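You operate a simulated robot arm through the tools that you are given. There is no shell and no other tool. Be economical: measure what you need, move in short steps, check, and stop when the job is done.

Carry out the task below with a simulated two-armed robot. There is one attempt and no reset: what you move stays moved.

TASK
On the top of the steel table, fold the grey rag in half.

The check looks at the end state, three seconds after you hand in, the way a careful person would. Anything else that was tipped, shoved, dropped, spilled or broken makes it a failure. Flat cloth is picked up by pressing the open fingertips on it (5 to 10 N) and closing them slowly along it; thin cloth reads only 2 to 8 mm in the jaws.

THE ROBOT
Two 7-joint arms with two-finger parallel grippers on one trunk, on a base that drives. Base frame: it is fixed to the floor where the robot stands at the start and does not move with it; the origin is under the middle of the robot, x ahead of it, y to its left, z up; the surface under the hand at the start is at about z = 800. Readings come in mm, degrees, newtons and seconds.
The left shoulder is at the start at [70, 163, 1045], the right one opposite. With the tool pointing down near the work surface each hand reaches from about 380 to 880 mm from the robot's upright axis, wherever it stands, measured 20 degrees to its own side. Places, roughly: top of the steel table [700, -900, 800]. Payload 3.43 kg a hand.
The TCP of each hand is the grasp point between the finger pads, 34 mm short of the fingertips. In the tool frame z runs along the fingers and y along their closing line. Largest opening 128 mm; finger width 24, thickness 12; the body of the gripper, 48 by 130 mm, starts 96 mm behind the TCP.
Orientation is told as [roll, pitch, yaw] about the base's x, y, z axes, in that order, counted from this pose: with the fingers straight down and closing along the base's y, the tool's x points along the base's -x, its y along +y and its z along -z.

THE INTERFACE
- The arms move only by the tool send_rows. It takes "left_increments", "right_increments" or both (then of equal length, played together; a hand with none holds still); each is a list of rows, each a list of 6 numbers: the shift along the tool's x, y, z in units of 400 mm (1.0 is 400 mm), then the turn, a rotation vector about the tool's x, y, z in units of 180 degrees (1.0 is 180 degrees). In form: [[tx, ty, tz, rx, ry, rz], ...]. A call has 1 to 8 rows; each row is the pose to reach, as a shift and turn from the pose commanded when the call began, along the tool's axes at that moment. "left_jaw" and "right_jaw" are, for a hand that has rows, the closure, from 0 (fully open) to 1 (shut), set as the call begins (left out, the last holds). A call with a number of a shift or a turn outside -1 to 1 is refused whole. Rows are played at 5 a second. More than 50 mm and 8.6 degrees between two rows, or a gripper value outside its range, and nothing of the call is played. Where a pose cannot be reached the arm comes as near as it can. A force on the tool above 40 N (or 10 N above the force at the start of the call, whichever is more), or a blocked arm, ends the call early, and 0.2 s more pass. The fingers move at their own pace (about 153 mm/s each) and stop on an object; they squeeze with about 41 N. The grip force told is the motor's: it shows also when the fingers shut on nothing. Time passes only in rows, and 0.2 s behind the last, so rows that repeat a pose let the fingers close. It gives the time, the measured TCP pose, the force on the tool (base axes), the opening and the grip force at its end, in the units of the frame above (readings bear some noise), with the torque about the TCP (base axes, N m) and any sound that the robot's microphone picked up.
- Cameras (640 x 400 px; columns grow to the right, rows downward): "scene" is now at [134.9, -7.1, 1262.9]; the picture's right is [-0.09, -1.00, 0.00], its down [-0.64, 0.06, -0.77] and it looks along [0.76, -0.07, -0.64] (base axes); focal length 287 px, centre (320, 200). "left" rides on the left gripper at [76, 11, -160] in its tool frame; the picture's right is [-0.15, 0.99, 0.00], its down [-0.88, -0.13, -0.46] and it looks along [-0.45, -0.07, 0.89] (tool axes); focal length 234 px, centre (320, 200). "right" rides on the right gripper at [76, -11, -160] in its tool frame; the picture's right is [0.15, 0.99, 0.00], its down [-0.88, 0.13, -0.46] and it looks along [-0.45, 0.07, 0.89] (tool axes); focal length 234 px, centre (320, 200). There is no depth. A picture from a camera that has moved, and an enlarged one, comes with that camera's place and axes in the base frame and with its lens.
- get_image(camera): a new picture of that camera. No time passes.
- move_column(by): slides the trunk up (or, below 0, down) by that many mm; the arms and the scene camera ride with it, the base frame stays. It gives what a move gives, with no picture.
- steer(legs): drives the robot by 1 to 6 legs, each [ahead, left, turn to the left] in mm, mm and degrees, along the robot's own axes; the way and the turn of a leg run together, so that a leg with both is an arc; at most 1500 mm and 180 degrees a leg. The arms and the cameras ride along, it lands a little off, and it stops where it bumps. It gives what a move gives.
- aim_head(pan, tilt): turns the head with the scene camera to pan (to the left, within 86 degrees either way) and tilt (down, from -29 to 69), counted from straight ahead of the robot. It gives what a move gives.
- enlarge(camera, box): a new picture of the part [left, top, right, bottom] of that camera's present view, enlarged. No time passes.
- job_done(): hands the job in; it is judged then, once.

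Work in short steps. Places have to be worked out from the pictures, the camera data and where the tool is seen: move nearer, look again, correct. Check each grasp and each placing, and mend what went wrong. You have 120 turns and 108 pictures in all, those below and enlarged ones among them. Open the grippers and draw the arms clear of the work before you hand the job in, unless the task says otherwise; then end with one line.

The tools are called as name(argument=value, ...) on one line, values as JSON. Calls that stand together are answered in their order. send_rows: Moves the arms, as the interface text tells. Its arguments: {"type":"object","properties":{"left_increments":{"type":"array","items":{"type":"array","items":{"type":"number"}}},"left_jaw":{"type":"number"},"right_increments":{"type":"array","items":{"type":"array","items":{"type":"number"}}},"right_jaw":{"type":"number"}},"required":[]} The other tools are called the same way: move_column (by) slides the trunk up or down; steer (legs) drives the base; aim_head (pan, tilt) turns the head that bears the scene camera; get_image (camera) takes a picture; enlarge (camera, box) takes an enlarged picture of a part of a camera's view; job_done () hands the job in.

At the start:

```text
time: 0.0
left_tool_pos: [579.7, 93.4, 1022.2]
left_tcp_rot: [0.1, 0.0, -0.1]
left_contact_force: [-0.8, -0.2, 1.0]
left_ft_torque: [-0.02, 0.0, -0.01]
left_finger_gap: 127.9
left_grasp_force: 0.1
right_tool_pos: [639.6, -387.8, 944.3]
right_tcp_rot: [0.0, 0.0, 0.0]
right_contact_force: [0.1, -0.5, 0.7]
right_ft_torque: [-0.01, 0.0, 0.01]
right_finger_gap: 128.0
right_grasp_force: 0.1
trunk travel left (down, up): [-525.0, 415.0]
robot x, y, heading: [-2.6, 1.0, 0.2]
head pan, tilt: [-4.9, 39.9]
```

scene: 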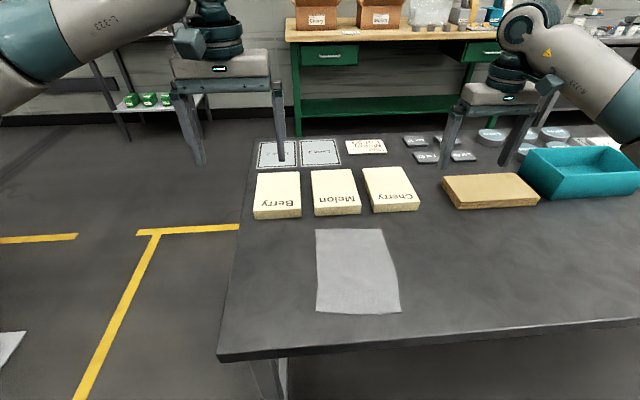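
right: 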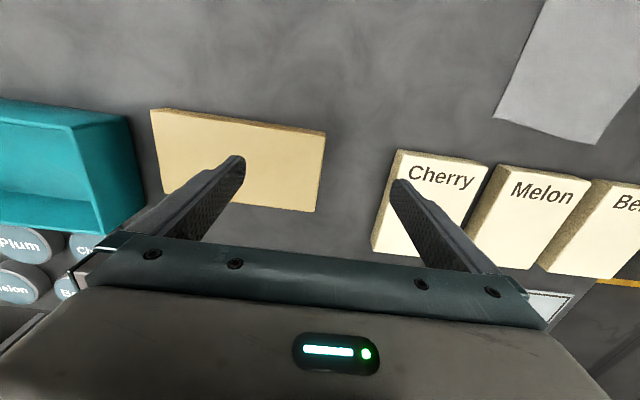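
left: 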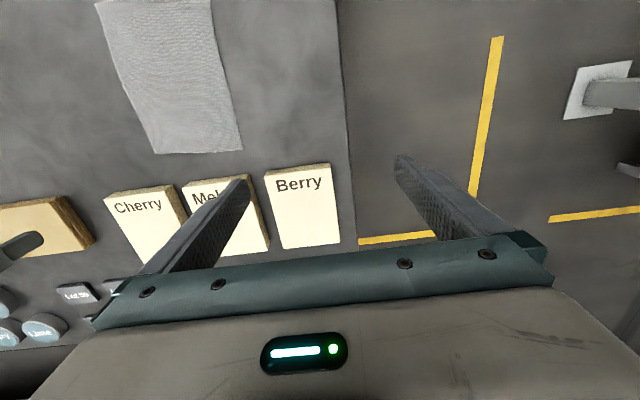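

The rag lies on the table ahead at roughly x 375–580, y -180…-30. I check that this table is the steel one by looking to the right.

aim_head(pan=-55, tilt=35)

get_image(camera="scene")

enlarge(camera="left", box=[60, 0, 380, 200])

```text
time: 1.2
left_tool_pos: [579.9, 92.1, 1022.6]
left_tcp_rot: [0.0, 0.0, 0.0]
left_contact_force: [0.3, 0.4, -0.5]
left_ft_torque: [0.03, 0.01, 0.0]
left_finger_gap: 127.8
left_grasp_force: 0.1
right_tool_pos: [641.0, -388.0, 945.1]
right_tcp_rot: [0.0, 0.0, -0.1]
right_contact_force: [0.4, 0.3, -0.4]
right_ft_torque: [0.0, 0.02, 0.0]
right_finger_gap: 127.8
right_grasp_force: 0.0
trunk travel left (down, up): [-525.0, 415.0]
robot x, y, heading: [1.0, -1.0, 0.1]
head pan, tilt: [-55.0, 35.0]
```

```text
104 pictures are left
camera scene: at [100.7, -72.0, 1270.4], right [-0.82, -0.57, 0.0], down [-0.33, 0.47, -0.82], along [0.47, -0.67, -0.57], focal length 287 px, centre (320, 200)
```

scene: 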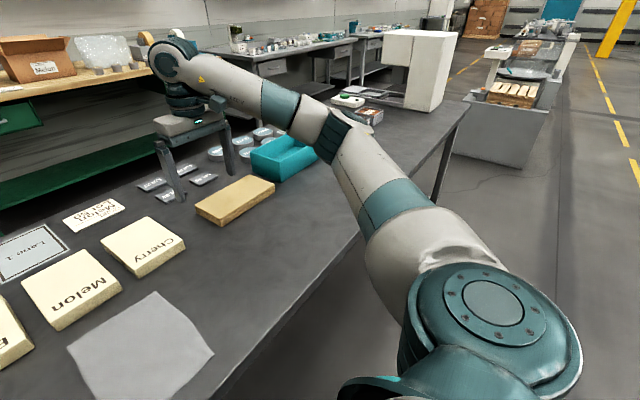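

```text
2.00 times, centred on (220, 100) of left
camera zoom: at [503.4, 103.6, 1183.0], right [0.15, 0.99, 0.0], down [0.88, -0.13, 0.46], along [0.45, -0.07, -0.89], focal length 468 px, centre (520, 400)
```

zoom: 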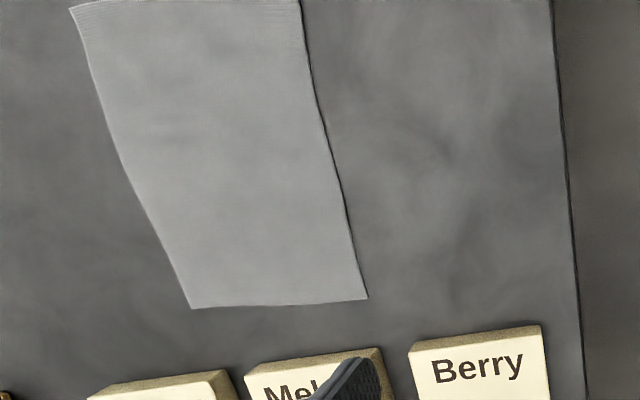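

This is one long table, so it is the steel table, and two cameras agree on the rag corners: far (584,-38) and (571,-185), near (386,-23) and (373,-169), z≈800. I back the robot off and centre it on the rag to get room for folding the far edge toward me with both hands.

steer(legs=[[-200, 0, 0], [0, -105, 0]])

aim_head(pan=0, tilt=38)

get_image(camera="scene")

```text
time: 3.5
left_tool_pos: [378.4, -10.0, 1022.4]
left_tcp_rot: [0.0, 0.1, 0.1]
left_contact_force: [0.8, -0.5, 0.4]
left_ft_torque: [0.05, -0.02, 0.0]
left_finger_gap: 128.0
left_grasp_force: 0.0
right_tool_pos: [437.4, -488.3, 944.8]
right_tcp_rot: [0.0, 0.0, 0.0]
right_contact_force: [-1.1, -0.4, -0.3]
right_ft_torque: [0.01, 0.01, 0.0]
right_finger_gap: 128.1
right_grasp_force: 0.1
trunk travel left (down, up): [-525.0, 415.0]
robot x, y, heading: [-199.2, -104.5, 0.2]
head pan, tilt: [-55.0, 35.0]
```

```text
time: 4.8
left_tool_pos: [378.5, -9.2, 1023.1]
left_tcp_rot: [0.0, 0.0, 0.2]
left_contact_force: [0.0, -0.4, 0.7]
left_ft_torque: [0.0, 0.01, -0.02]
left_finger_gap: 127.8
left_grasp_force: 0.1
right_tool_pos: [439.1, -489.6, 945.4]
right_tcp_rot: [0.0, 0.1, 0.0]
right_contact_force: [-0.6, -0.4, 0.0]
right_ft_torque: [-0.01, -0.02, -0.01]
right_finger_gap: 128.2
right_grasp_force: 0.0
trunk travel left (down, up): [-525.0, 415.0]
robot x, y, heading: [-201.9, -101.4, 0.3]
head pan, tilt: [0.0, 38.0]
```

```text
102 pictures are left
camera scene: at [-65.5, -101.6, 1265.8], right [0.0, -1.0, 0.0], down [-0.62, 0.0, -0.79], along [0.79, 0.0, -0.62], focal length 287 px, centre (320, 200)
```

scene: 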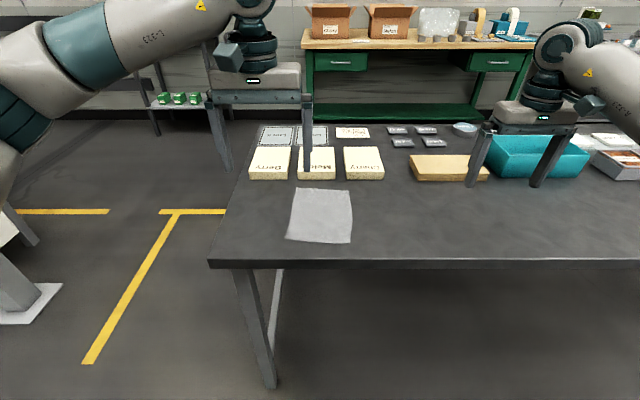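

Both hands now have room. I rotate the left hand clockwise and the right hand counter-clockwise so they will close across the far edge, cameras facing outward, while moving to hover positions high above.

send_rows(left_increments=[[-0.032, 0.012, 0, 0, 0, 0.0444], [-0.064, 0.025, 0, 0, 0, 0.0889], [-0.095, 0.037, 0, 0, 0, 0.1333], [-0.127, 0.049, 0, 0, 0, 0.1778], [-0.159, 0.061, 0, 0, 0, 0.2222], [-0.191, 0.074, 0, 0, 0, 0.2667], [-0.222, 0.086, 0, 0, 0, 0.3111], [-0.254, 0.098, 0, 0, 0, 0.3556]], right_increments=[[-0.013, 0.07, -0.024, 0, 0, -0.0444], [-0.026, 0.14, -0.048, 0, 0, -0.0889], [-0.039, 0.21, -0.071, 0, 0, -0.1333], [-0.051, 0.28, -0.095, 0, 0, -0.1778], [-0.064, 0.35, -0.119, 0, 0, -0.2222], [-0.077, 0.42, -0.143, 0, 0, -0.2667], [-0.09, 0.49, -0.166, 0, 0, -0.3111], [-0.103, 0.56, -0.19, 0, 0, -0.3556]])

```text
time: 6.6
left_tool_pos: [400.7, 2.1, 1011.7]
left_tcp_rot: [0.3, 0.0, -63.5]
left_contact_force: [0.2, -1.1, 0.0]
left_ft_torque: [0.02, -0.01, 0.01]
left_finger_gap: 128.2
left_grasp_force: 0.0
left hand out of reach, approached as far as the arm can: row 7, 8
right_tool_pos: [390.9, -232.5, 1009.1]
right_tcp_rot: [-0.1, -0.3, 63.3]
right_contact_force: [-0.4, -1.2, -0.9]
right_ft_torque: [0.08, 0.05, 0.02]
right_finger_gap: 128.0
right_grasp_force: 0.1
right hand out of reach, approached as far as the arm can: row 6, 7, 8
trunk travel left (down, up): [-525.0, 415.0]
robot x, y, heading: [-202.9, -103.6, 0.0]
head pan, tilt: [0.0, 38.0]
```

Both hands stopped short; I test whether it was a passing limit by moving forward without any more turn.

send_rows(left_increments=[[-0.03, -0.06, 0, 0, 0, 0], [-0.06, -0.12, 0, 0, 0, 0]], right_increments=[[-0.03, 0.06, 0, 0, 0, 0], [-0.06, 0.12, 0, 0, 0, 0]])

get_image(camera="scene")

```text
time: 7.2
left_tool_pos: [367.2, -39.9, 1010.0]
left_tcp_rot: [0.0, 0.1, -64.0]
left_contact_force: [0.6, 0.0, -0.5]
left_ft_torque: [0.01, -0.01, 0.01]
left_finger_gap: 128.1
left_grasp_force: 0.1
right_tool_pos: [356.9, -186.7, 1009.0]
right_tcp_rot: [0.2, -0.1, 64.1]
right_contact_force: [0.8, -0.8, 0.1]
right_ft_torque: [0.02, -0.02, -0.01]
right_finger_gap: 128.1
right_grasp_force: 0.1
trunk travel left (down, up): [-525.0, 415.0]
robot x, y, heading: [-200.3, -99.7, 0.0]
head pan, tilt: [0.0, 38.0]
```

```text
101 pictures are left
camera scene: at [-65.5, -102.6, 1265.8], right [0.0, -1.0, 0.0], down [-0.62, 0.0, -0.79], along [0.79, 0.0, -0.62], focal length 287 px, centre (320, 200)
```

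scene: 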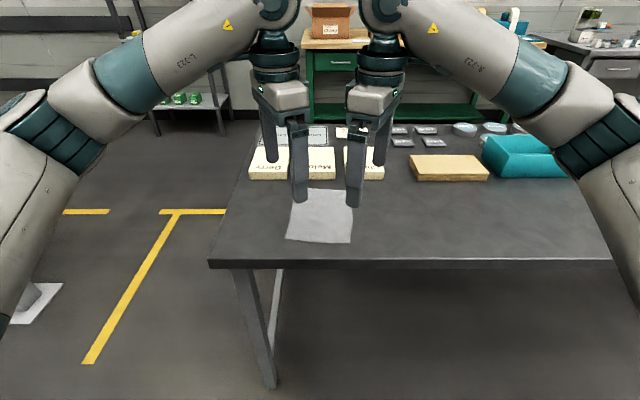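

I had the tool-axis sign wrong. Now I move forward 100 mm and down 80 mm to see whether lower poses are reachable.

send_rows(left_increments=[[-0.016, 0.062, 0.05, 0, 0, 0], [-0.032, 0.123, 0.1, 0, 0, 0], [-0.049, 0.185, 0.15, 0, 0, 0], [-0.065, 0.247, 0.2, 0, 0, 0]], right_increments=[[-0.016, -0.062, 0.05, 0, 0, 0], [-0.032, -0.123, 0.1, 0, 0, 0], [-0.049, -0.185, 0.15, 0, 0, 0], [-0.065, -0.247, 0.2, 0, 0, 0]])

```text
time: 8.2
left_tool_pos: [406.8, -31.7, 977.6]
left_tcp_rot: [0.0, 0.0, -63.9]
left_contact_force: [-0.1, 0.4, -0.3]
left_ft_torque: [-0.02, 0.0, 0.02]
left_finger_gap: 128.1
left_grasp_force: 0.1
left hand out of reach, approached as far as the arm can: row 2, 3, 4
right_tool_pos: [399.1, -194.0, 977.6]
right_tcp_rot: [0.1, -0.1, 64.1]
right_contact_force: [-0.6, -0.3, 0.5]
right_ft_torque: [-0.02, 0.02, -0.01]
right_finger_gap: 128.0
right_grasp_force: 0.1
right hand out of reach, approached as far as the arm can: row 2, 3, 4
trunk travel left (down, up): [-525.0, 415.0]
robot x, y, heading: [-199.8, -102.8, 0.2]
head pan, tilt: [0.0, 38.0]
```

It appears a wrist limit grows with reach at this yaw. I try a smaller yaw (±50°, pinching corners along their diagonals) while moving forward and lower.

send_rows(left_increments=[[0, 0, 0, 0, 0, -0.04], [-0.035, 0.087, 0.037, 0, 0, -0.078], [-0.071, 0.174, 0.075, 0, 0, -0.078], [-0.107, 0.261, 0.112, 0, 0, -0.078], [-0.142, 0.348, 0.15, 0, 0, -0.078]], right_increments=[[0, 0, 0, 0, 0, 0.04], [-0.035, -0.087, 0.037, 0, 0, 0.078], [-0.071, -0.174, 0.075, 0, 0, 0.078], [-0.107, -0.261, 0.112, 0, 0, 0.078], [-0.142, -0.348, 0.15, 0, 0, 0.078]])

```text
time: 9.4
left_tool_pos: [489.4, -28.6, 942.6]
left_tcp_rot: [0.0, -0.1, -49.8]
left_contact_force: [-0.1, -0.8, 0.2]
left_ft_torque: [0.0, 0.01, -0.01]
left_finger_gap: 128.1
left_grasp_force: 0.1
left hand out of reach, approached as far as the arm can: row 4, 5
right_tool_pos: [481.4, -197.1, 944.7]
right_tcp_rot: [0.0, 0.0, 50.0]
right_contact_force: [-0.6, 0.4, -0.6]
right_ft_torque: [0.01, 0.02, -0.01]
right_finger_gap: 128.1
right_grasp_force: 0.1
right hand out of reach, approached as far as the arm can: row 4, 5
trunk travel left (down, up): [-525.0, 415.0]
robot x, y, heading: [-204.6, -100.5, -0.1]
head pan, tilt: [0.0, 38.0]
```

At yaw ±50° reach is about 690 mm from the axis, so diagonal corner pinching works if the robot stands ~110 mm nearer. I drive forward by that (hands' tips stay at z≈909, clear of the boards) and look.

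steer(legs=[[110, 0, 0]])

get_image(camera="left")

get_image(camera="right")

```text
time: 10.6
left_tool_pos: [598.6, -29.5, 942.9]
left_tcp_rot: [0.0, 0.0, -50.1]
left_contact_force: [0.9, 0.5, -0.1]
left_ft_torque: [0.02, -0.02, 0.0]
left_finger_gap: 128.1
left_grasp_force: 0.0
right_tool_pos: [588.3, -201.0, 944.3]
right_tcp_rot: [-0.1, 0.1, 49.8]
right_contact_force: [0.5, -0.6, -0.7]
right_ft_torque: [0.01, 0.02, -0.01]
right_finger_gap: 128.3
right_grasp_force: 0.0
trunk travel left (down, up): [-525.0, 415.0]
robot x, y, heading: [-94.6, -100.5, -0.5]
head pan, tilt: [0.0, 38.0]
```

```text
100 pictures are left
camera left: at [557.3, 34.8, 1103.0], right [0.85, 0.52, 0.0], down [0.47, -0.76, 0.46], along [0.24, -0.39, -0.89], focal length 234 px, centre (320, 200)
```

left: 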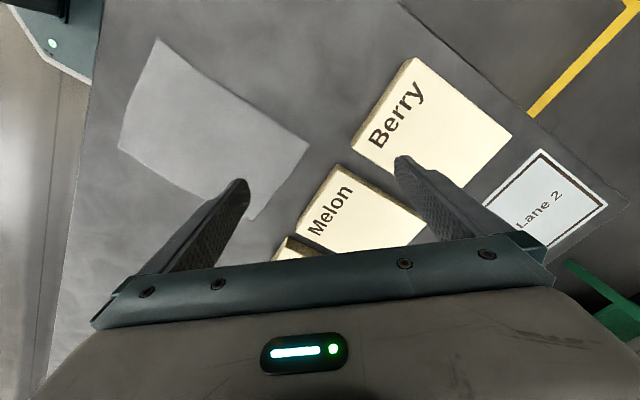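

```text
99 pictures are left
camera right: at [547.8, -264.8, 1104.6], right [-0.85, 0.53, 0.0], down [0.47, 0.76, 0.46], along [0.24, 0.39, -0.89], focal length 234 px, centre (320, 200)
```

right: 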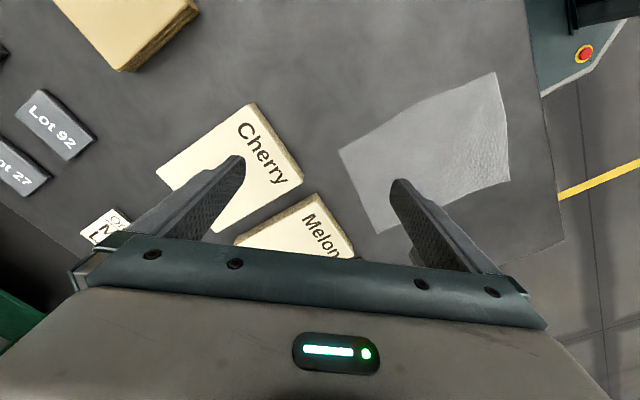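

The far-left corner checks at (584,-38.5). I now hover both hands over the corners (TCP about (563,-56) and (553,-163), z 880), leaning them 15° outward and closing the jaws to ~30 mm.

send_rows(left_increments=[[0.002, -0.028, 0.02, 0, -0.021, 0], [0.003, -0.056, 0.06, 0, -0.042, 0], [0.005, -0.083, 0.11, 0, -0.062, 0], [0.006, -0.111, 0.157, 0, -0.0833, 0], [0.006, -0.111, 0.157, 0, -0.0833, 0]], right_increments=[[-0.004, 0.032, 0.02, 0.002, -0.021, 0.0135], [-0.008, 0.064, 0.06, 0.003, -0.042, 0.027], [-0.012, 0.097, 0.11, 0.005, -0.062, 0.04], [-0.016, 0.129, 0.16, 0.007, -0.0833, 0.054], [-0.016, 0.129, 0.16, 0.007, -0.0833, 0.054]], left_jaw=0.766, right_jaw=0.766)

get_image(camera="left")

get_image(camera="right")

get_image(camera="scene")

```text
time: 11.8
left_tool_pos: [561.2, -56.5, 879.6]
left_tcp_rot: [0.0, -15.1, -49.9]
left_contact_force: [-0.7, -0.4, -0.2]
left_ft_torque: [-0.02, 0.0, -0.02]
left_finger_gap: 30.0
left_grasp_force: 0.1
right_tool_pos: [552.9, -161.9, 881.1]
right_tcp_rot: [0.0, -15.1, 39.9]
right_contact_force: [0.6, 0.0, 0.2]
right_ft_torque: [0.0, -0.03, 0.01]
right_finger_gap: 30.0
right_grasp_force: 0.1
trunk travel left (down, up): [-525.0, 415.0]
robot x, y, heading: [-91.0, -102.4, -0.3]
head pan, tilt: [0.0, 38.0]
```

```text
98 pictures are left
camera left: at [496.0, 38.1, 1014.8], right [0.85, 0.53, 0.04], down [0.37, -0.64, 0.67], along [0.38, -0.55, -0.74], focal length 234 px, centre (320, 200)
```

left: 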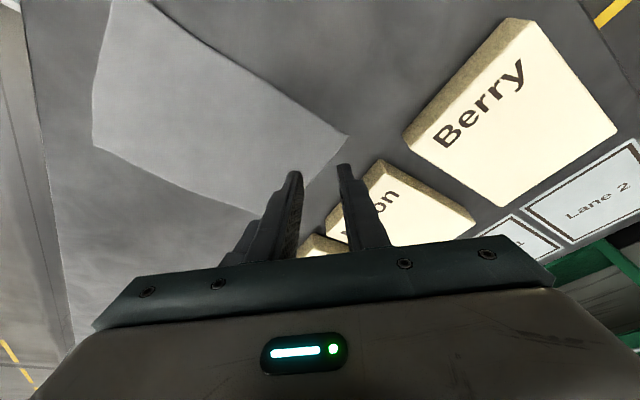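

```text
97 pictures are left
camera right: at [471.0, -244.4, 1016.5], right [-0.74, 0.67, -0.04], down [0.48, 0.57, 0.67], along [0.47, 0.48, -0.74], focal length 234 px, centre (320, 200)
```

right: 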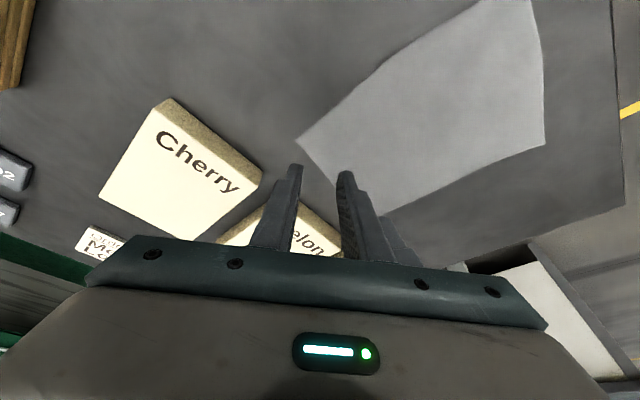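

```text
96 pictures are left
camera scene: at [43.2, -102.1, 1265.8], right [0.0, -1.0, 0.0], down [-0.62, 0.0, -0.79], along [0.79, 0.0, -0.62], focal length 287 px, centre (320, 200)
```

scene: 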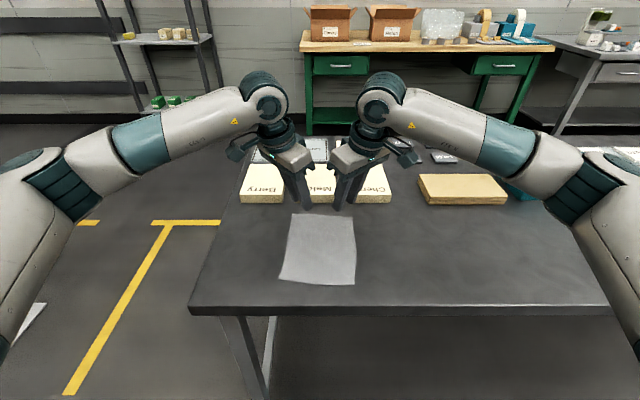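

Hands are clear of each other by a couple of centimetres. I descend 38 mm straight down to just above the cloth.

send_rows(left_increments=[[0.012, 0, 0.046, 0, 0, 0], [0.0246, 0, 0.0918, 0, 0, 0]], right_increments=[[0.012, 0, 0.046, 0, 0, 0], [0.0246, 0, 0.0918, 0, 0, 0]])

enlarge(camera="left", box=[200, 80, 440, 230])

enlarge(camera="right", box=[200, 80, 440, 230])

enlarge(camera="scene", box=[220, 100, 460, 250])

```text
time: 12.4
left_tool_pos: [563.9, -57.1, 840.5]
left_tcp_rot: [-0.1, -15.0, -50.0]
left_contact_force: [-0.8, 0.2, -0.6]
left_ft_torque: [0.0, -0.04, 0.01]
left_finger_gap: 29.6
left_grasp_force: 0.0
right_tool_pos: [556.1, -163.3, 842.5]
right_tcp_rot: [0.0, -15.0, 40.1]
right_contact_force: [0.5, -0.5, 0.0]
right_ft_torque: [-0.01, -0.04, -0.04]
right_finger_gap: 30.1
right_grasp_force: 0.0
trunk travel left (down, up): [-525.0, 415.0]
robot x, y, heading: [-93.8, -103.9, 0.0]
head pan, tilt: [0.0, 38.0]
```

```text
2.67 times, centred on (320, 155) of left
camera zoom: at [497.3, 37.1, 976.4], right [0.85, 0.53, 0.04], down [0.37, -0.64, 0.67], along [0.38, -0.55, -0.74], focal length 624 px, centre (320, 320)
```

zoom: 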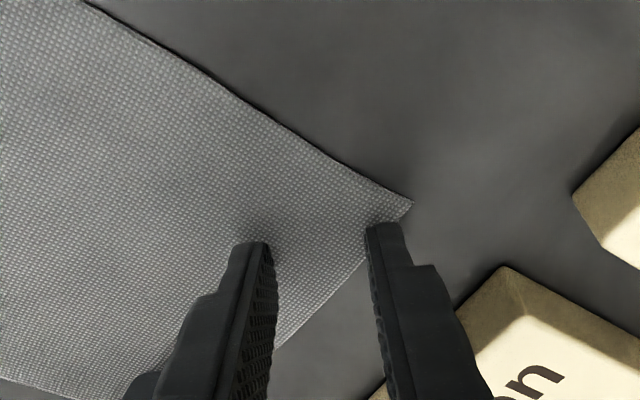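

```text
2.67 times, centred on (320, 155) of right
camera zoom: at [473.3, -245.2, 977.2], right [-0.74, 0.67, -0.04], down [0.48, 0.57, 0.67], along [0.47, 0.48, -0.74], focal length 624 px, centre (320, 320)
```

zoom: 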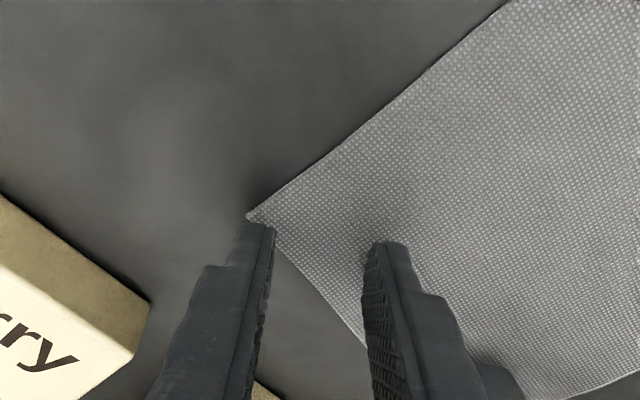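

```text
2.67 times, centred on (340, 175) of scene
camera zoom: at [43.6, -102.2, 1265.8], right [0.0, -1.0, 0.0], down [-0.62, 0.0, -0.79], along [0.79, 0.0, -0.62], focal length 766 px, centre (267, 267)
```

zoom: 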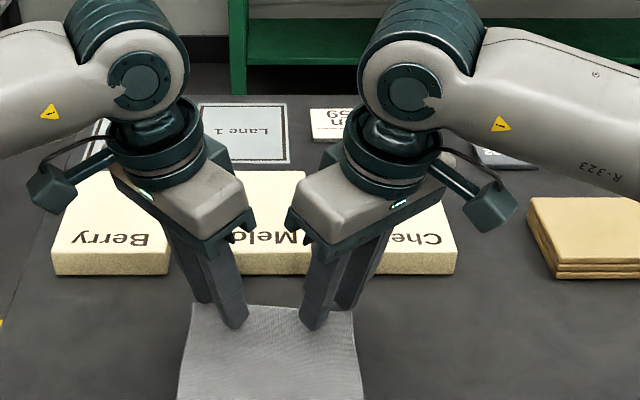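

Left fingers are both on the cloth; the right outer finger is half off its corner, so I shift the right hand 6 mm inward along the diagonal, and lower both to contact.

send_rows(left_increments=[[0, 0, 0, 0, 0, 0], [0.0016, 0, 0.006, 0, 0, 0], [0.0032, 0, 0.012, 0, 0, 0]], right_increments=[[0, 0.015, 0, 0, 0, 0], [0.002, 0.015, 0.0085, 0, 0, 0], [0.0045, 0.015, 0.017, 0, 0, 0]])

```text
time: 13.2
left_tool_pos: [562.1, -58.6, 836.0]
left_tcp_rot: [0.1, -15.0, -49.9]
left_contact_force: [0.1, -0.8, 3.6]
left_ft_torque: [-0.04, -0.01, 0.01]
left_finger_gap: 29.8
left_grasp_force: 0.0
right_tool_pos: [549.1, -157.7, 837.4]
right_tcp_rot: [-0.2, -15.2, 40.1]
right_contact_force: [1.0, -0.8, 9.0]
right_ft_torque: [-0.15, -0.06, 0.03]
right_finger_gap: 30.6
right_grasp_force: 0.0
trunk travel left (down, up): [-525.0, 415.0]
robot x, y, heading: [-91.6, -102.5, -0.1]
head pan, tilt: [0.0, 38.0]
```

Both touch: left 3.6 N, right 9 N. I press the left 1.2 mm more and close the jaws in small steps.

send_rows(left_increments=[[0.0008, 0, 0.003, 0, 0, 0]], right_increments=[[0, 0, 0, 0, 0, 0]], left_jaw=0.81, right_jaw=0.81)

send_rows(left_increments=[[0, 0, 0, 0, 0, 0]], right_increments=[[0, 0, 0, 0, 0, 0]], left_jaw=0.86, right_jaw=0.86)

enlarge(camera="left", box=[200, 80, 440, 230])

enlarge(camera="right", box=[200, 80, 440, 230])

```text
time: 13.6
left_tool_pos: [563.2, -57.3, 839.0]
left_tcp_rot: [0.0, -15.2, -50.1]
left_contact_force: [0.7, -1.6, 6.7]
left_ft_torque: [0.07, -0.09, 0.01]
left_finger_gap: 24.3
left_grasp_force: 0.0
right_tool_pos: [548.4, -158.4, 837.3]
right_tcp_rot: [0.0, -15.2, 40.1]
right_contact_force: [0.4, 1.5, 10.7]
right_ft_torque: [-0.09, -0.09, 0.02]
right_finger_gap: 24.0
right_grasp_force: 0.1
trunk travel left (down, up): [-525.0, 415.0]
robot x, y, heading: [-94.4, -101.9, -0.2]
head pan, tilt: [0.0, 38.0]
```

```text
time: 14.0
left_tool_pos: [562.2, -58.5, 837.8]
left_tcp_rot: [0.1, -15.2, -50.0]
left_contact_force: [0.7, -0.5, 8.7]
left_ft_torque: [0.0, -0.05, 0.02]
left_finger_gap: 17.6
left_grasp_force: 0.0
right_tool_pos: [549.2, -157.9, 837.2]
right_tcp_rot: [0.0, -15.2, 40.1]
right_contact_force: [-0.1, 1.9, 12.2]
right_ft_torque: [-0.05, -0.06, 0.03]
right_finger_gap: 16.8
right_grasp_force: 0.1
trunk travel left (down, up): [-525.0, 415.0]
robot x, y, heading: [-95.3, -97.2, -0.1]
head pan, tilt: [0.0, 38.0]
```

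```text
2.67 times, centred on (320, 155) of left
camera zoom: at [496.0, 37.7, 972.2], right [0.85, 0.53, 0.04], down [0.37, -0.64, 0.67], along [0.38, -0.55, -0.74], focal length 624 px, centre (320, 320)
```

zoom: 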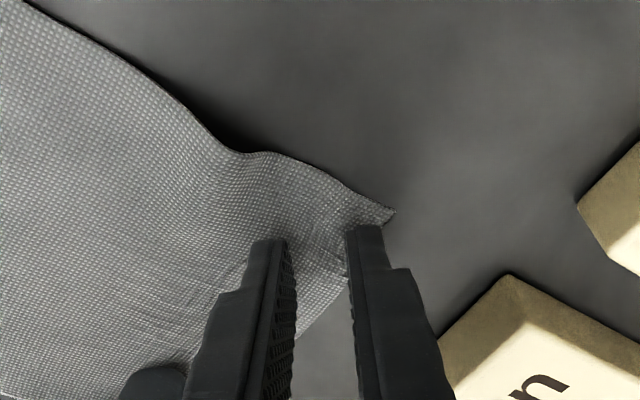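

```text
2.67 times, centred on (320, 155) of right
camera zoom: at [466.6, -240.0, 971.9], right [-0.74, 0.67, -0.04], down [0.47, 0.57, 0.67], along [0.47, 0.48, -0.74], focal length 624 px, centre (320, 320)
```

zoom: 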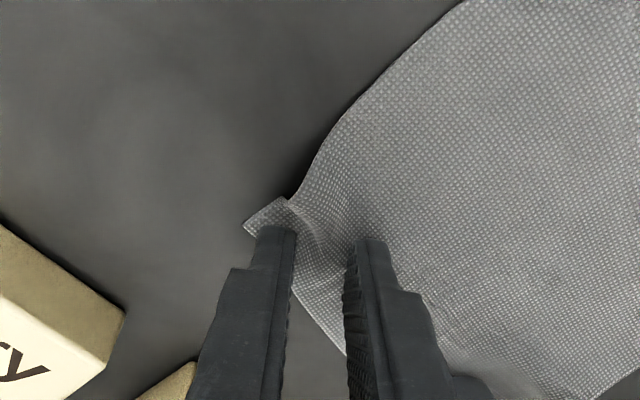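

The cloth is buckling up between the fingers at both corners. I continue closing in steps to full.

send_rows(left_increments=[[0, 0, 0, 0, 0, 0]], right_increments=[[0, 0, 0, 0, 0, 0]], left_jaw=0.91, right_jaw=0.91)

send_rows(left_increments=[[0, 0, 0, 0, 0, 0]], right_increments=[[0, 0, 0, 0, 0, 0]], left_jaw=0.96, right_jaw=0.96)

send_rows(left_increments=[[0, 0, 0, 0, 0, 0], [0, 0, 0, 0, 0, 0], [0, 0, 0, 0, 0, 0]], right_increments=[[0, 0, 0, 0, 0, 0], [0, 0, 0, 0, 0, 0], [0, 0, 0, 0, 0, 0]], left_jaw=1.0, right_jaw=1.0)

enlarge(camera="left", box=[200, 80, 440, 230])

enlarge(camera="right", box=[200, 80, 440, 230])

```text
time: 14.4
left_tool_pos: [561.2, -57.3, 836.1]
left_tcp_rot: [0.1, -15.2, -50.1]
left_contact_force: [0.1, -1.0, 8.8]
left_ft_torque: [-0.01, -0.02, -0.01]
left_finger_gap: 11.0
left_grasp_force: 0.0
right_tool_pos: [548.3, -157.5, 836.2]
right_tcp_rot: [-0.1, -15.1, 40.1]
right_contact_force: [0.6, 1.1, 12.9]
right_ft_torque: [-0.01, 0.01, 0.0]
right_finger_gap: 10.8
right_grasp_force: 0.1
trunk travel left (down, up): [-525.0, 415.0]
robot x, y, heading: [-88.5, -103.0, -0.0]
head pan, tilt: [0.0, 38.0]
```

```text
time: 14.8
left_tool_pos: [561.2, -56.9, 837.6]
left_tcp_rot: [0.1, -15.1, -50.0]
left_contact_force: [0.0, -1.0, 10.0]
left_ft_torque: [0.05, 0.0, -0.02]
left_finger_gap: 3.7
left_grasp_force: 0.0
right_tool_pos: [547.4, -157.9, 837.2]
right_tcp_rot: [-0.2, -15.2, 40.2]
right_contact_force: [0.1, 0.8, 13.6]
right_ft_torque: [-0.02, -0.01, -0.05]
right_finger_gap: 4.5
right_grasp_force: 0.1
trunk travel left (down, up): [-525.0, 415.0]
robot x, y, heading: [-92.1, -100.0, -0.3]
head pan, tilt: [0.0, 38.0]
```

```text
time: 15.6
left_tool_pos: [561.7, -57.1, 837.3]
left_tcp_rot: [0.2, -15.0, -50.0]
left_contact_force: [1.3, 0.1, 11.4]
left_ft_torque: [0.03, -0.03, -0.01]
left_finger_gap: 0.0
left_grasp_force: 33.0
right_tool_pos: [548.4, -158.8, 837.4]
right_tcp_rot: [0.0, -15.2, 40.0]
right_contact_force: [1.0, -0.5, 14.3]
right_ft_torque: [-0.07, -0.02, 0.03]
right_finger_gap: 1.6
right_grasp_force: 35.9
trunk travel left (down, up): [-525.0, 415.0]
robot x, y, heading: [-97.6, -99.4, -0.1]
head pan, tilt: [0.0, 38.0]
```

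```text
2.67 times, centred on (320, 155) of left
camera zoom: at [495.7, 37.6, 972.2], right [0.85, 0.53, 0.04], down [0.37, -0.64, 0.67], along [0.38, -0.55, -0.74], focal length 624 px, centre (320, 320)
```

zoom: 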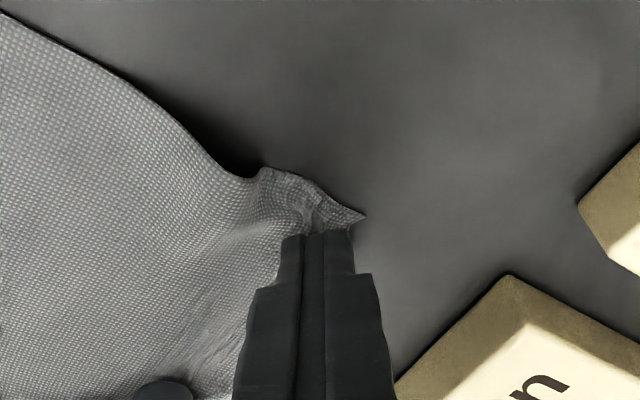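

```text
2.67 times, centred on (320, 155) of right
camera zoom: at [466.4, -240.2, 971.9], right [-0.74, 0.67, -0.04], down [0.47, 0.57, 0.67], along [0.47, 0.48, -0.74], focal length 624 px, centre (320, 320)
```

zoom: 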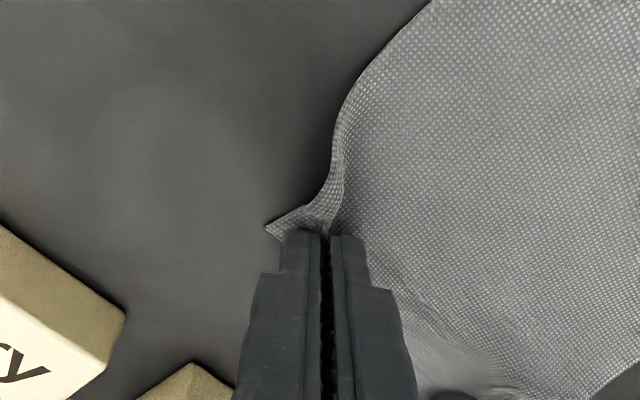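

Right reads 1.6 mm and left 0, so the grasps may be weak. I lift 15 mm to test.

send_rows(left_increments=[[-0.005, 0, -0.018, 0, 0, 0], [-0.01, 0, -0.036, 0, 0, 0]], right_increments=[[-0.005, 0, -0.018, 0, 0, 0], [-0.01, 0, -0.036, 0, 0, 0]])

enlarge(camera="left", box=[200, 80, 440, 230])

enlarge(camera="right", box=[200, 80, 440, 230])

```text
time: 16.2
left_tool_pos: [563.3, -56.5, 849.7]
left_tcp_rot: [0.0, -14.9, -50.1]
left_contact_force: [-0.7, 0.0, 0.1]
left_ft_torque: [0.04, -0.01, -0.04]
left_finger_gap: 0.2
left_grasp_force: 32.4
right_tool_pos: [548.6, -157.7, 848.1]
right_tcp_rot: [0.0, -15.0, 40.1]
right_contact_force: [0.1, 0.0, 0.7]
right_ft_torque: [0.0, 0.0, -0.01]
right_finger_gap: 1.8
right_grasp_force: 37.1
trunk travel left (down, up): [-525.0, 415.0]
robot x, y, heading: [-94.2, -102.4, -0.3]
head pan, tilt: [0.0, 38.0]
```

```text
2.67 times, centred on (320, 155) of left
camera zoom: at [497.1, 38.5, 984.9], right [0.85, 0.53, 0.04], down [0.37, -0.65, 0.67], along [0.38, -0.55, -0.74], focal length 624 px, centre (320, 320)
```

zoom: 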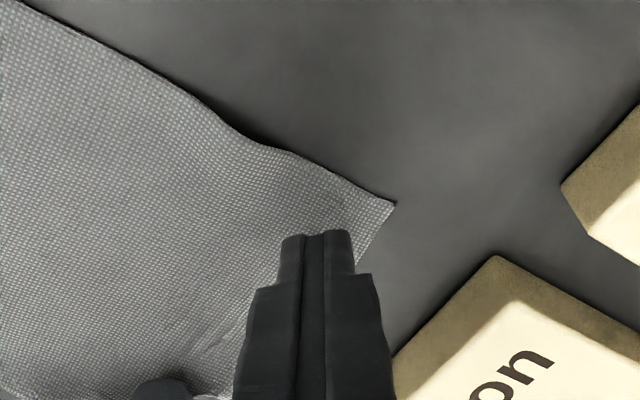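

```text
2.67 times, centred on (320, 155) of right
camera zoom: at [467.3, -239.1, 983.2], right [-0.75, 0.67, -0.04], down [0.48, 0.57, 0.67], along [0.47, 0.48, -0.74], focal length 624 px, centre (320, 320)
```

zoom: 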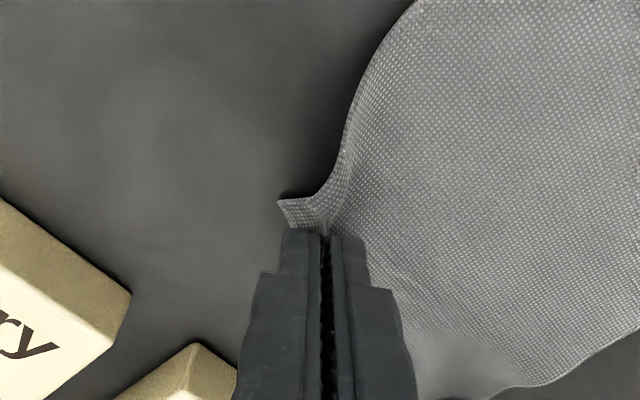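

The right corner is held; the left slipped out and its corner lay back at (584,-39). I open the left, shift 4 mm outward/inward along the diagonal, and press again more firmly while the right holds.

send_rows(left_increments=[[0.01, -0.01, 0, 0, 0, 0], [0.01, -0.01, 0, 0, 0, 0], [0.0165, -0.01, 0.025, 0, 0, 0], [0.0205, -0.01, 0.0391, 0, 0, 0]], left_jaw=0.734)

enlarge(camera="left", box=[200, 80, 440, 230])

```text
time: 17.2
left_tool_pos: [556.8, -57.2, 837.0]
left_tcp_rot: [0.3, -15.4, -50.0]
left_contact_force: [-0.7, 1.6, 17.5]
left_ft_torque: [0.01, 0.07, -0.02]
left_finger_gap: 33.7
left_grasp_force: 0.1
right_tool_pos: [547.8, -157.1, 851.1]
right_tcp_rot: [0.0, -15.0, 40.1]
right_contact_force: [-1.0, -0.3, 0.3]
right_ft_torque: [0.0, 0.01, -0.01]
right_finger_gap: 1.8
right_grasp_force: 36.4
trunk travel left (down, up): [-525.0, 415.0]
robot x, y, heading: [-94.3, -102.9, -0.3]
head pan, tilt: [0.0, 38.0]
```

```text
2.67 times, centred on (320, 155) of left
camera zoom: at [490.5, 38.2, 971.7], right [0.85, 0.53, 0.04], down [0.37, -0.64, 0.67], along [0.38, -0.55, -0.74], focal length 624 px, centre (320, 320)
```

zoom: 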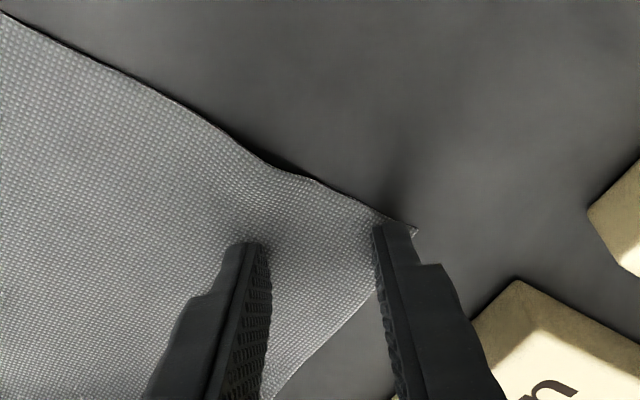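

Force 17.5 N is a bit high; I ease up 2 mm and close in steps.

send_rows(left_increments=[[-0.0013, 0, -0.0048, 0, 0, 0]], left_jaw=0.8)

send_rows(left_increments=[[0, 0, 0, 0, 0, 0]], left_jaw=0.86)

send_rows(left_increments=[[0, 0, 0, 0, 0, 0]], left_jaw=0.92)

send_rows(left_increments=[[0, 0, 0, 0, 0, 0]], left_jaw=0.97)

send_rows(left_increments=[[0, 0, 0, 0, 0, 0], [0, 0, 0, 0, 0, 0], [0, 0, 0, 0, 0, 0]], left_jaw=1.0)

enlarge(camera="left", box=[200, 80, 440, 230])

```text
time: 17.6
left_tool_pos: [557.0, -57.7, 837.2]
left_tcp_rot: [0.1, -15.1, -50.0]
left_contact_force: [1.6, -2.0, 14.7]
left_ft_torque: [-0.05, -0.04, 0.0]
left_finger_gap: 24.7
left_grasp_force: 0.0
right_tool_pos: [548.9, -157.7, 848.8]
right_tcp_rot: [0.0, -15.1, 40.2]
right_contact_force: [0.2, 0.4, -1.2]
right_ft_torque: [0.0, -0.02, -0.02]
right_finger_gap: 1.8
right_grasp_force: 36.4
trunk travel left (down, up): [-525.0, 415.0]
robot x, y, heading: [-93.4, -102.2, -0.2]
head pan, tilt: [0.0, 38.0]
```

```text
time: 18.0
left_tool_pos: [556.6, -57.6, 836.4]
left_tcp_rot: [0.1, -15.1, -50.0]
left_contact_force: [-0.1, -0.6, 15.4]
left_ft_torque: [-0.04, -0.02, 0.01]
left_finger_gap: 17.1
left_grasp_force: 0.0
right_tool_pos: [549.9, -157.5, 849.7]
right_tcp_rot: [0.0, -15.1, 40.2]
right_contact_force: [-0.1, 1.1, 0.3]
right_ft_torque: [0.08, 0.02, 0.0]
right_finger_gap: 1.9
right_grasp_force: 36.6
trunk travel left (down, up): [-525.0, 415.0]
robot x, y, heading: [-94.5, -98.7, -0.3]
head pan, tilt: [0.0, 38.0]
```

```text
time: 18.4
left_tool_pos: [556.2, -56.6, 836.2]
left_tcp_rot: [0.1, -15.1, -50.1]
left_contact_force: [0.2, -2.1, 16.9]
left_ft_torque: [-0.06, 0.04, 0.01]
left_finger_gap: 9.9
left_grasp_force: 0.0
right_tool_pos: [547.6, -156.2, 848.9]
right_tcp_rot: [0.0, -15.1, 40.1]
right_contact_force: [-0.4, 2.0, 0.0]
right_ft_torque: [0.08, -0.01, 0.0]
right_finger_gap: 1.7
right_grasp_force: 36.7
trunk travel left (down, up): [-525.0, 415.0]
robot x, y, heading: [-94.4, -103.1, 0.0]
head pan, tilt: [0.0, 38.0]
```

```text
time: 18.8
left_tool_pos: [555.8, -57.1, 837.2]
left_tcp_rot: [0.1, -15.0, -50.0]
left_contact_force: [0.2, -4.8, 18.0]
left_ft_torque: [-0.14, 0.02, 0.01]
left_finger_gap: 2.7
left_grasp_force: 8.9
right_tool_pos: [547.9, -156.4, 850.2]
right_tcp_rot: [0.0, -14.9, 40.1]
right_contact_force: [1.4, 5.7, -0.3]
right_ft_torque: [0.2, -0.03, -0.01]
right_finger_gap: 2.0
right_grasp_force: 36.8
trunk travel left (down, up): [-525.0, 415.0]
robot x, y, heading: [-93.9, -101.7, -0.5]
head pan, tilt: [0.0, 38.0]
```

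```text
time: 19.6
left_tool_pos: [557.1, -57.5, 837.0]
left_tcp_rot: [0.1, -15.0, -50.0]
left_contact_force: [0.0, -5.6, 18.7]
left_ft_torque: [-0.16, 0.04, -0.05]
left_finger_gap: 1.9
left_grasp_force: 36.8
right_tool_pos: [549.2, -157.1, 849.7]
right_tcp_rot: [0.0, -15.1, 40.1]
right_contact_force: [1.7, 6.4, -1.0]
right_ft_torque: [0.25, -0.02, -0.02]
right_finger_gap: 1.5
right_grasp_force: 36.3
trunk travel left (down, up): [-525.0, 415.0]
robot x, y, heading: [-94.8, -105.1, -0.4]
head pan, tilt: [0.0, 38.0]
```

```text
2.67 times, centred on (320, 155) of left
camera zoom: at [490.1, 38.0, 972.1], right [0.85, 0.53, 0.04], down [0.37, -0.64, 0.67], along [0.38, -0.55, -0.74], focal length 624 px, centre (320, 320)
```

zoom: 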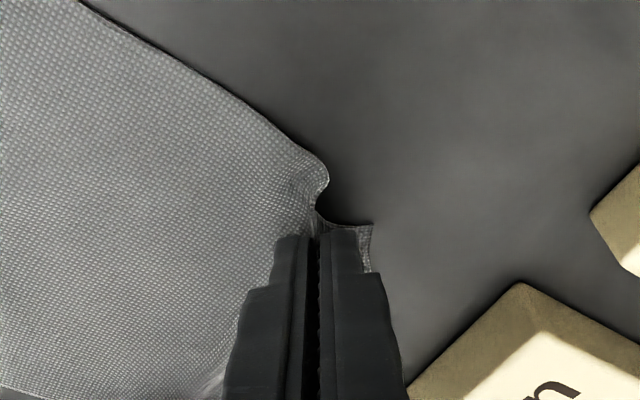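

Both corners are now held (1.9 and 1.5 mm) and the far edge is taut at ~6 N. I lift the left to match the right and slacken the right 3 mm inward.

send_rows(left_increments=[[-0.005, 0, -0.018, 0, 0, 0], [-0.01, 0, -0.036, 0, 0, 0]], right_increments=[[-0.0047, 0.0057, 0.0012, 0, 0, 0], [-0.0047, 0.0057, 0.0012, 0, 0, 0]])

enlarge(camera="left", box=[200, 80, 440, 230])

enlarge(camera="right", box=[200, 80, 440, 230])

enlarge(camera="scene", box=[200, 120, 440, 270])

```text
time: 20.2
left_tool_pos: [557.1, -56.9, 849.4]
left_tcp_rot: [0.2, -15.0, -49.8]
left_contact_force: [0.9, -1.1, -1.0]
left_ft_torque: [-0.03, 0.01, -0.01]
left_finger_gap: 1.5
left_grasp_force: 36.7
right_tool_pos: [549.0, -155.8, 848.3]
right_tcp_rot: [0.0, -15.0, 39.9]
right_contact_force: [0.1, 2.8, 0.5]
right_ft_torque: [0.06, -0.02, 0.01]
right_finger_gap: 1.7
right_grasp_force: 37.4
trunk travel left (down, up): [-525.0, 415.0]
robot x, y, heading: [-93.3, -104.8, 0.1]
head pan, tilt: [0.0, 38.0]
```

```text
2.67 times, centred on (320, 155) of left
camera zoom: at [490.8, 37.4, 985.6], right [0.85, 0.53, 0.04], down [0.37, -0.65, 0.67], along [0.38, -0.55, -0.74], focal length 624 px, centre (320, 320)
```

zoom: 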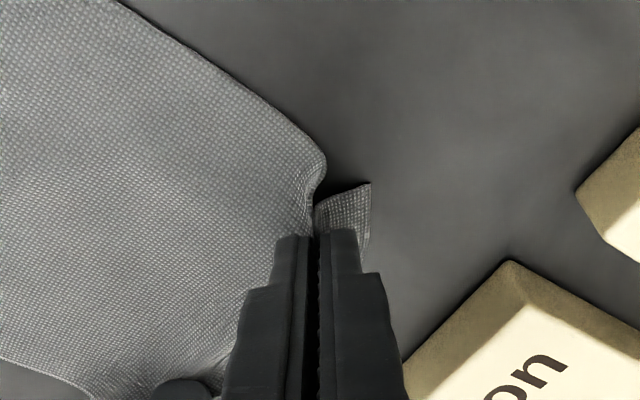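

```text
2.67 times, centred on (320, 155) of right
camera zoom: at [467.4, -236.5, 983.7], right [-0.74, 0.67, -0.04], down [0.48, 0.57, 0.67], along [0.47, 0.48, -0.74], focal length 624 px, centre (320, 320)
```

zoom: 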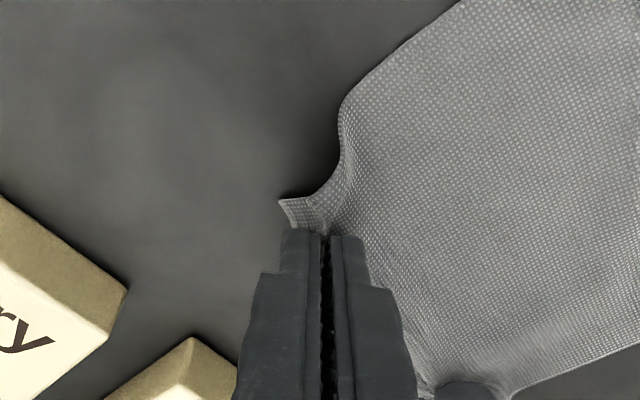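

```text
2.67 times, centred on (320, 195) of scene
camera zoom: at [42.8, -102.4, 1265.7], right [0.0, -1.0, 0.0], down [-0.62, 0.0, -0.79], along [0.79, 0.0, -0.62], focal length 766 px, centre (320, 213)
```

zoom: 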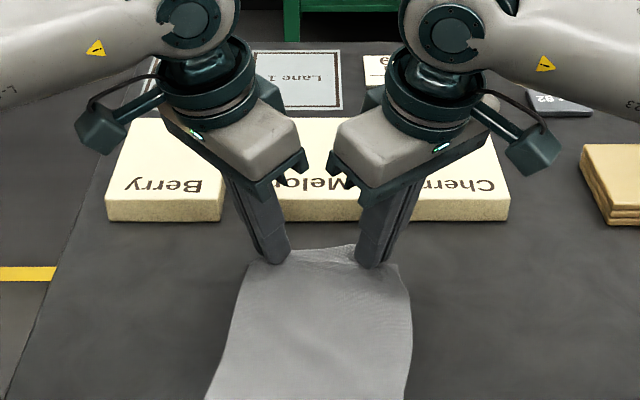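

Both corners are held with the edge slightly slack. Now I begin the fold: both hands move together up and back about 80 mm, pitching 40° so that the fingers turn toward +x as the cloth turns over.

send_rows(left_increments=[[0.014, -0.022, -0.034, -0.019, -0.0197, 0.005], [0.0275, -0.044, -0.0675, -0.0379, -0.0394, 0.0102], [0.041, -0.066, -0.101, -0.0569, -0.059, 0.0152], [0.055, -0.0875, -0.135, -0.0758, -0.0787, 0.0203], [0.074, -0.109, -0.1455, -0.0948, -0.0984, 0.0254], [0.093, -0.13, -0.156, -0.1137, -0.118, 0.0305], [0.112, -0.151, -0.1665, -0.1327, -0.1377, 0.0356], [0.131, -0.172, -0.177, -0.1516, -0.1573, 0.0407]], right_increments=[[0.014, 0.022, -0.034, 0.019, -0.0197, -0.005], [0.0275, 0.044, -0.0675, 0.0379, -0.0394, -0.0102], [0.041, 0.066, -0.101, 0.0569, -0.059, -0.0152], [0.055, 0.0875, -0.135, 0.0758, -0.0787, -0.0203], [0.074, 0.109, -0.1455, 0.0948, -0.0984, -0.0254], [0.093, 0.13, -0.156, 0.1137, -0.118, -0.0305], [0.112, 0.151, -0.1665, 0.1327, -0.1377, -0.0356], [0.131, 0.172, -0.177, 0.1516, -0.1573, -0.0407]])

get_image(camera="scene")

get_image(camera="left")

get_image(camera="right")

```text
time: 22.0
left_tool_pos: [460.3, -47.7, 906.2]
left_tcp_rot: [36.2, -39.6, -67.3]
left_contact_force: [-0.1, -1.9, 0.9]
left_ft_torque: [-0.07, 0.02, -0.1]
left_finger_gap: 2.0
left_grasp_force: 36.8
right_tool_pos: [452.5, -146.0, 906.2]
right_tcp_rot: [-36.2, -39.7, 57.5]
right_contact_force: [-0.4, 2.1, 0.1]
right_ft_torque: [0.11, 0.01, 0.05]
right_finger_gap: 1.7
right_grasp_force: 36.8
trunk travel left (down, up): [-525.0, 415.0]
robot x, y, heading: [-91.6, -100.5, -0.1]
head pan, tilt: [0.0, 38.0]
```

```text
81 pictures are left
camera scene: at [42.8, -101.7, 1265.9], right [0.0, -1.0, 0.0], down [-0.62, 0.0, -0.79], along [0.79, 0.0, -0.62], focal length 287 px, centre (320, 200)
```

scene: 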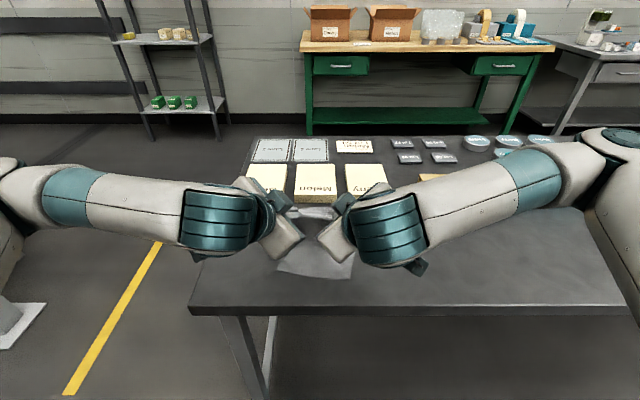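

```text
80 pictures are left
camera left: at [325.0, 54.1, 962.3], right [0.64, 0.55, 0.54], down [-0.16, -0.6, 0.79], along [0.75, -0.59, -0.29], focal length 234 px, centre (320, 200)
```

left: 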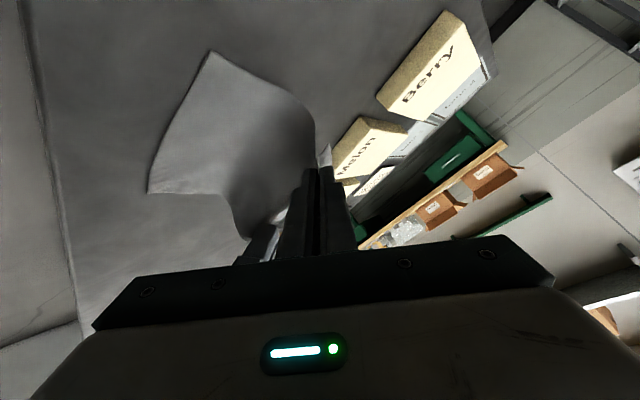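

```text
79 pictures are left
camera right: at [301.6, -222.8, 962.4], right [-0.53, 0.65, -0.54], down [-0.05, 0.62, 0.79], along [0.84, 0.45, -0.29], focal length 234 px, centre (320, 200)
```

right: 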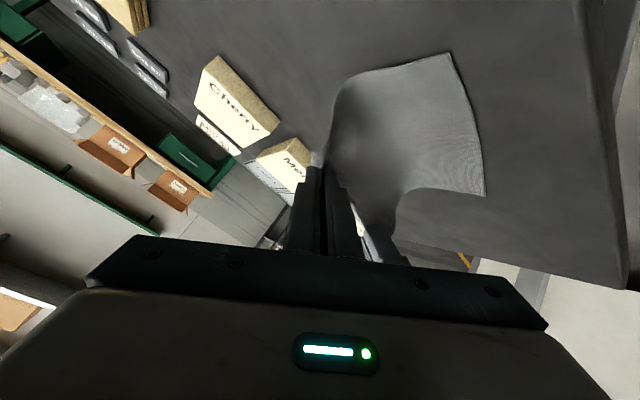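

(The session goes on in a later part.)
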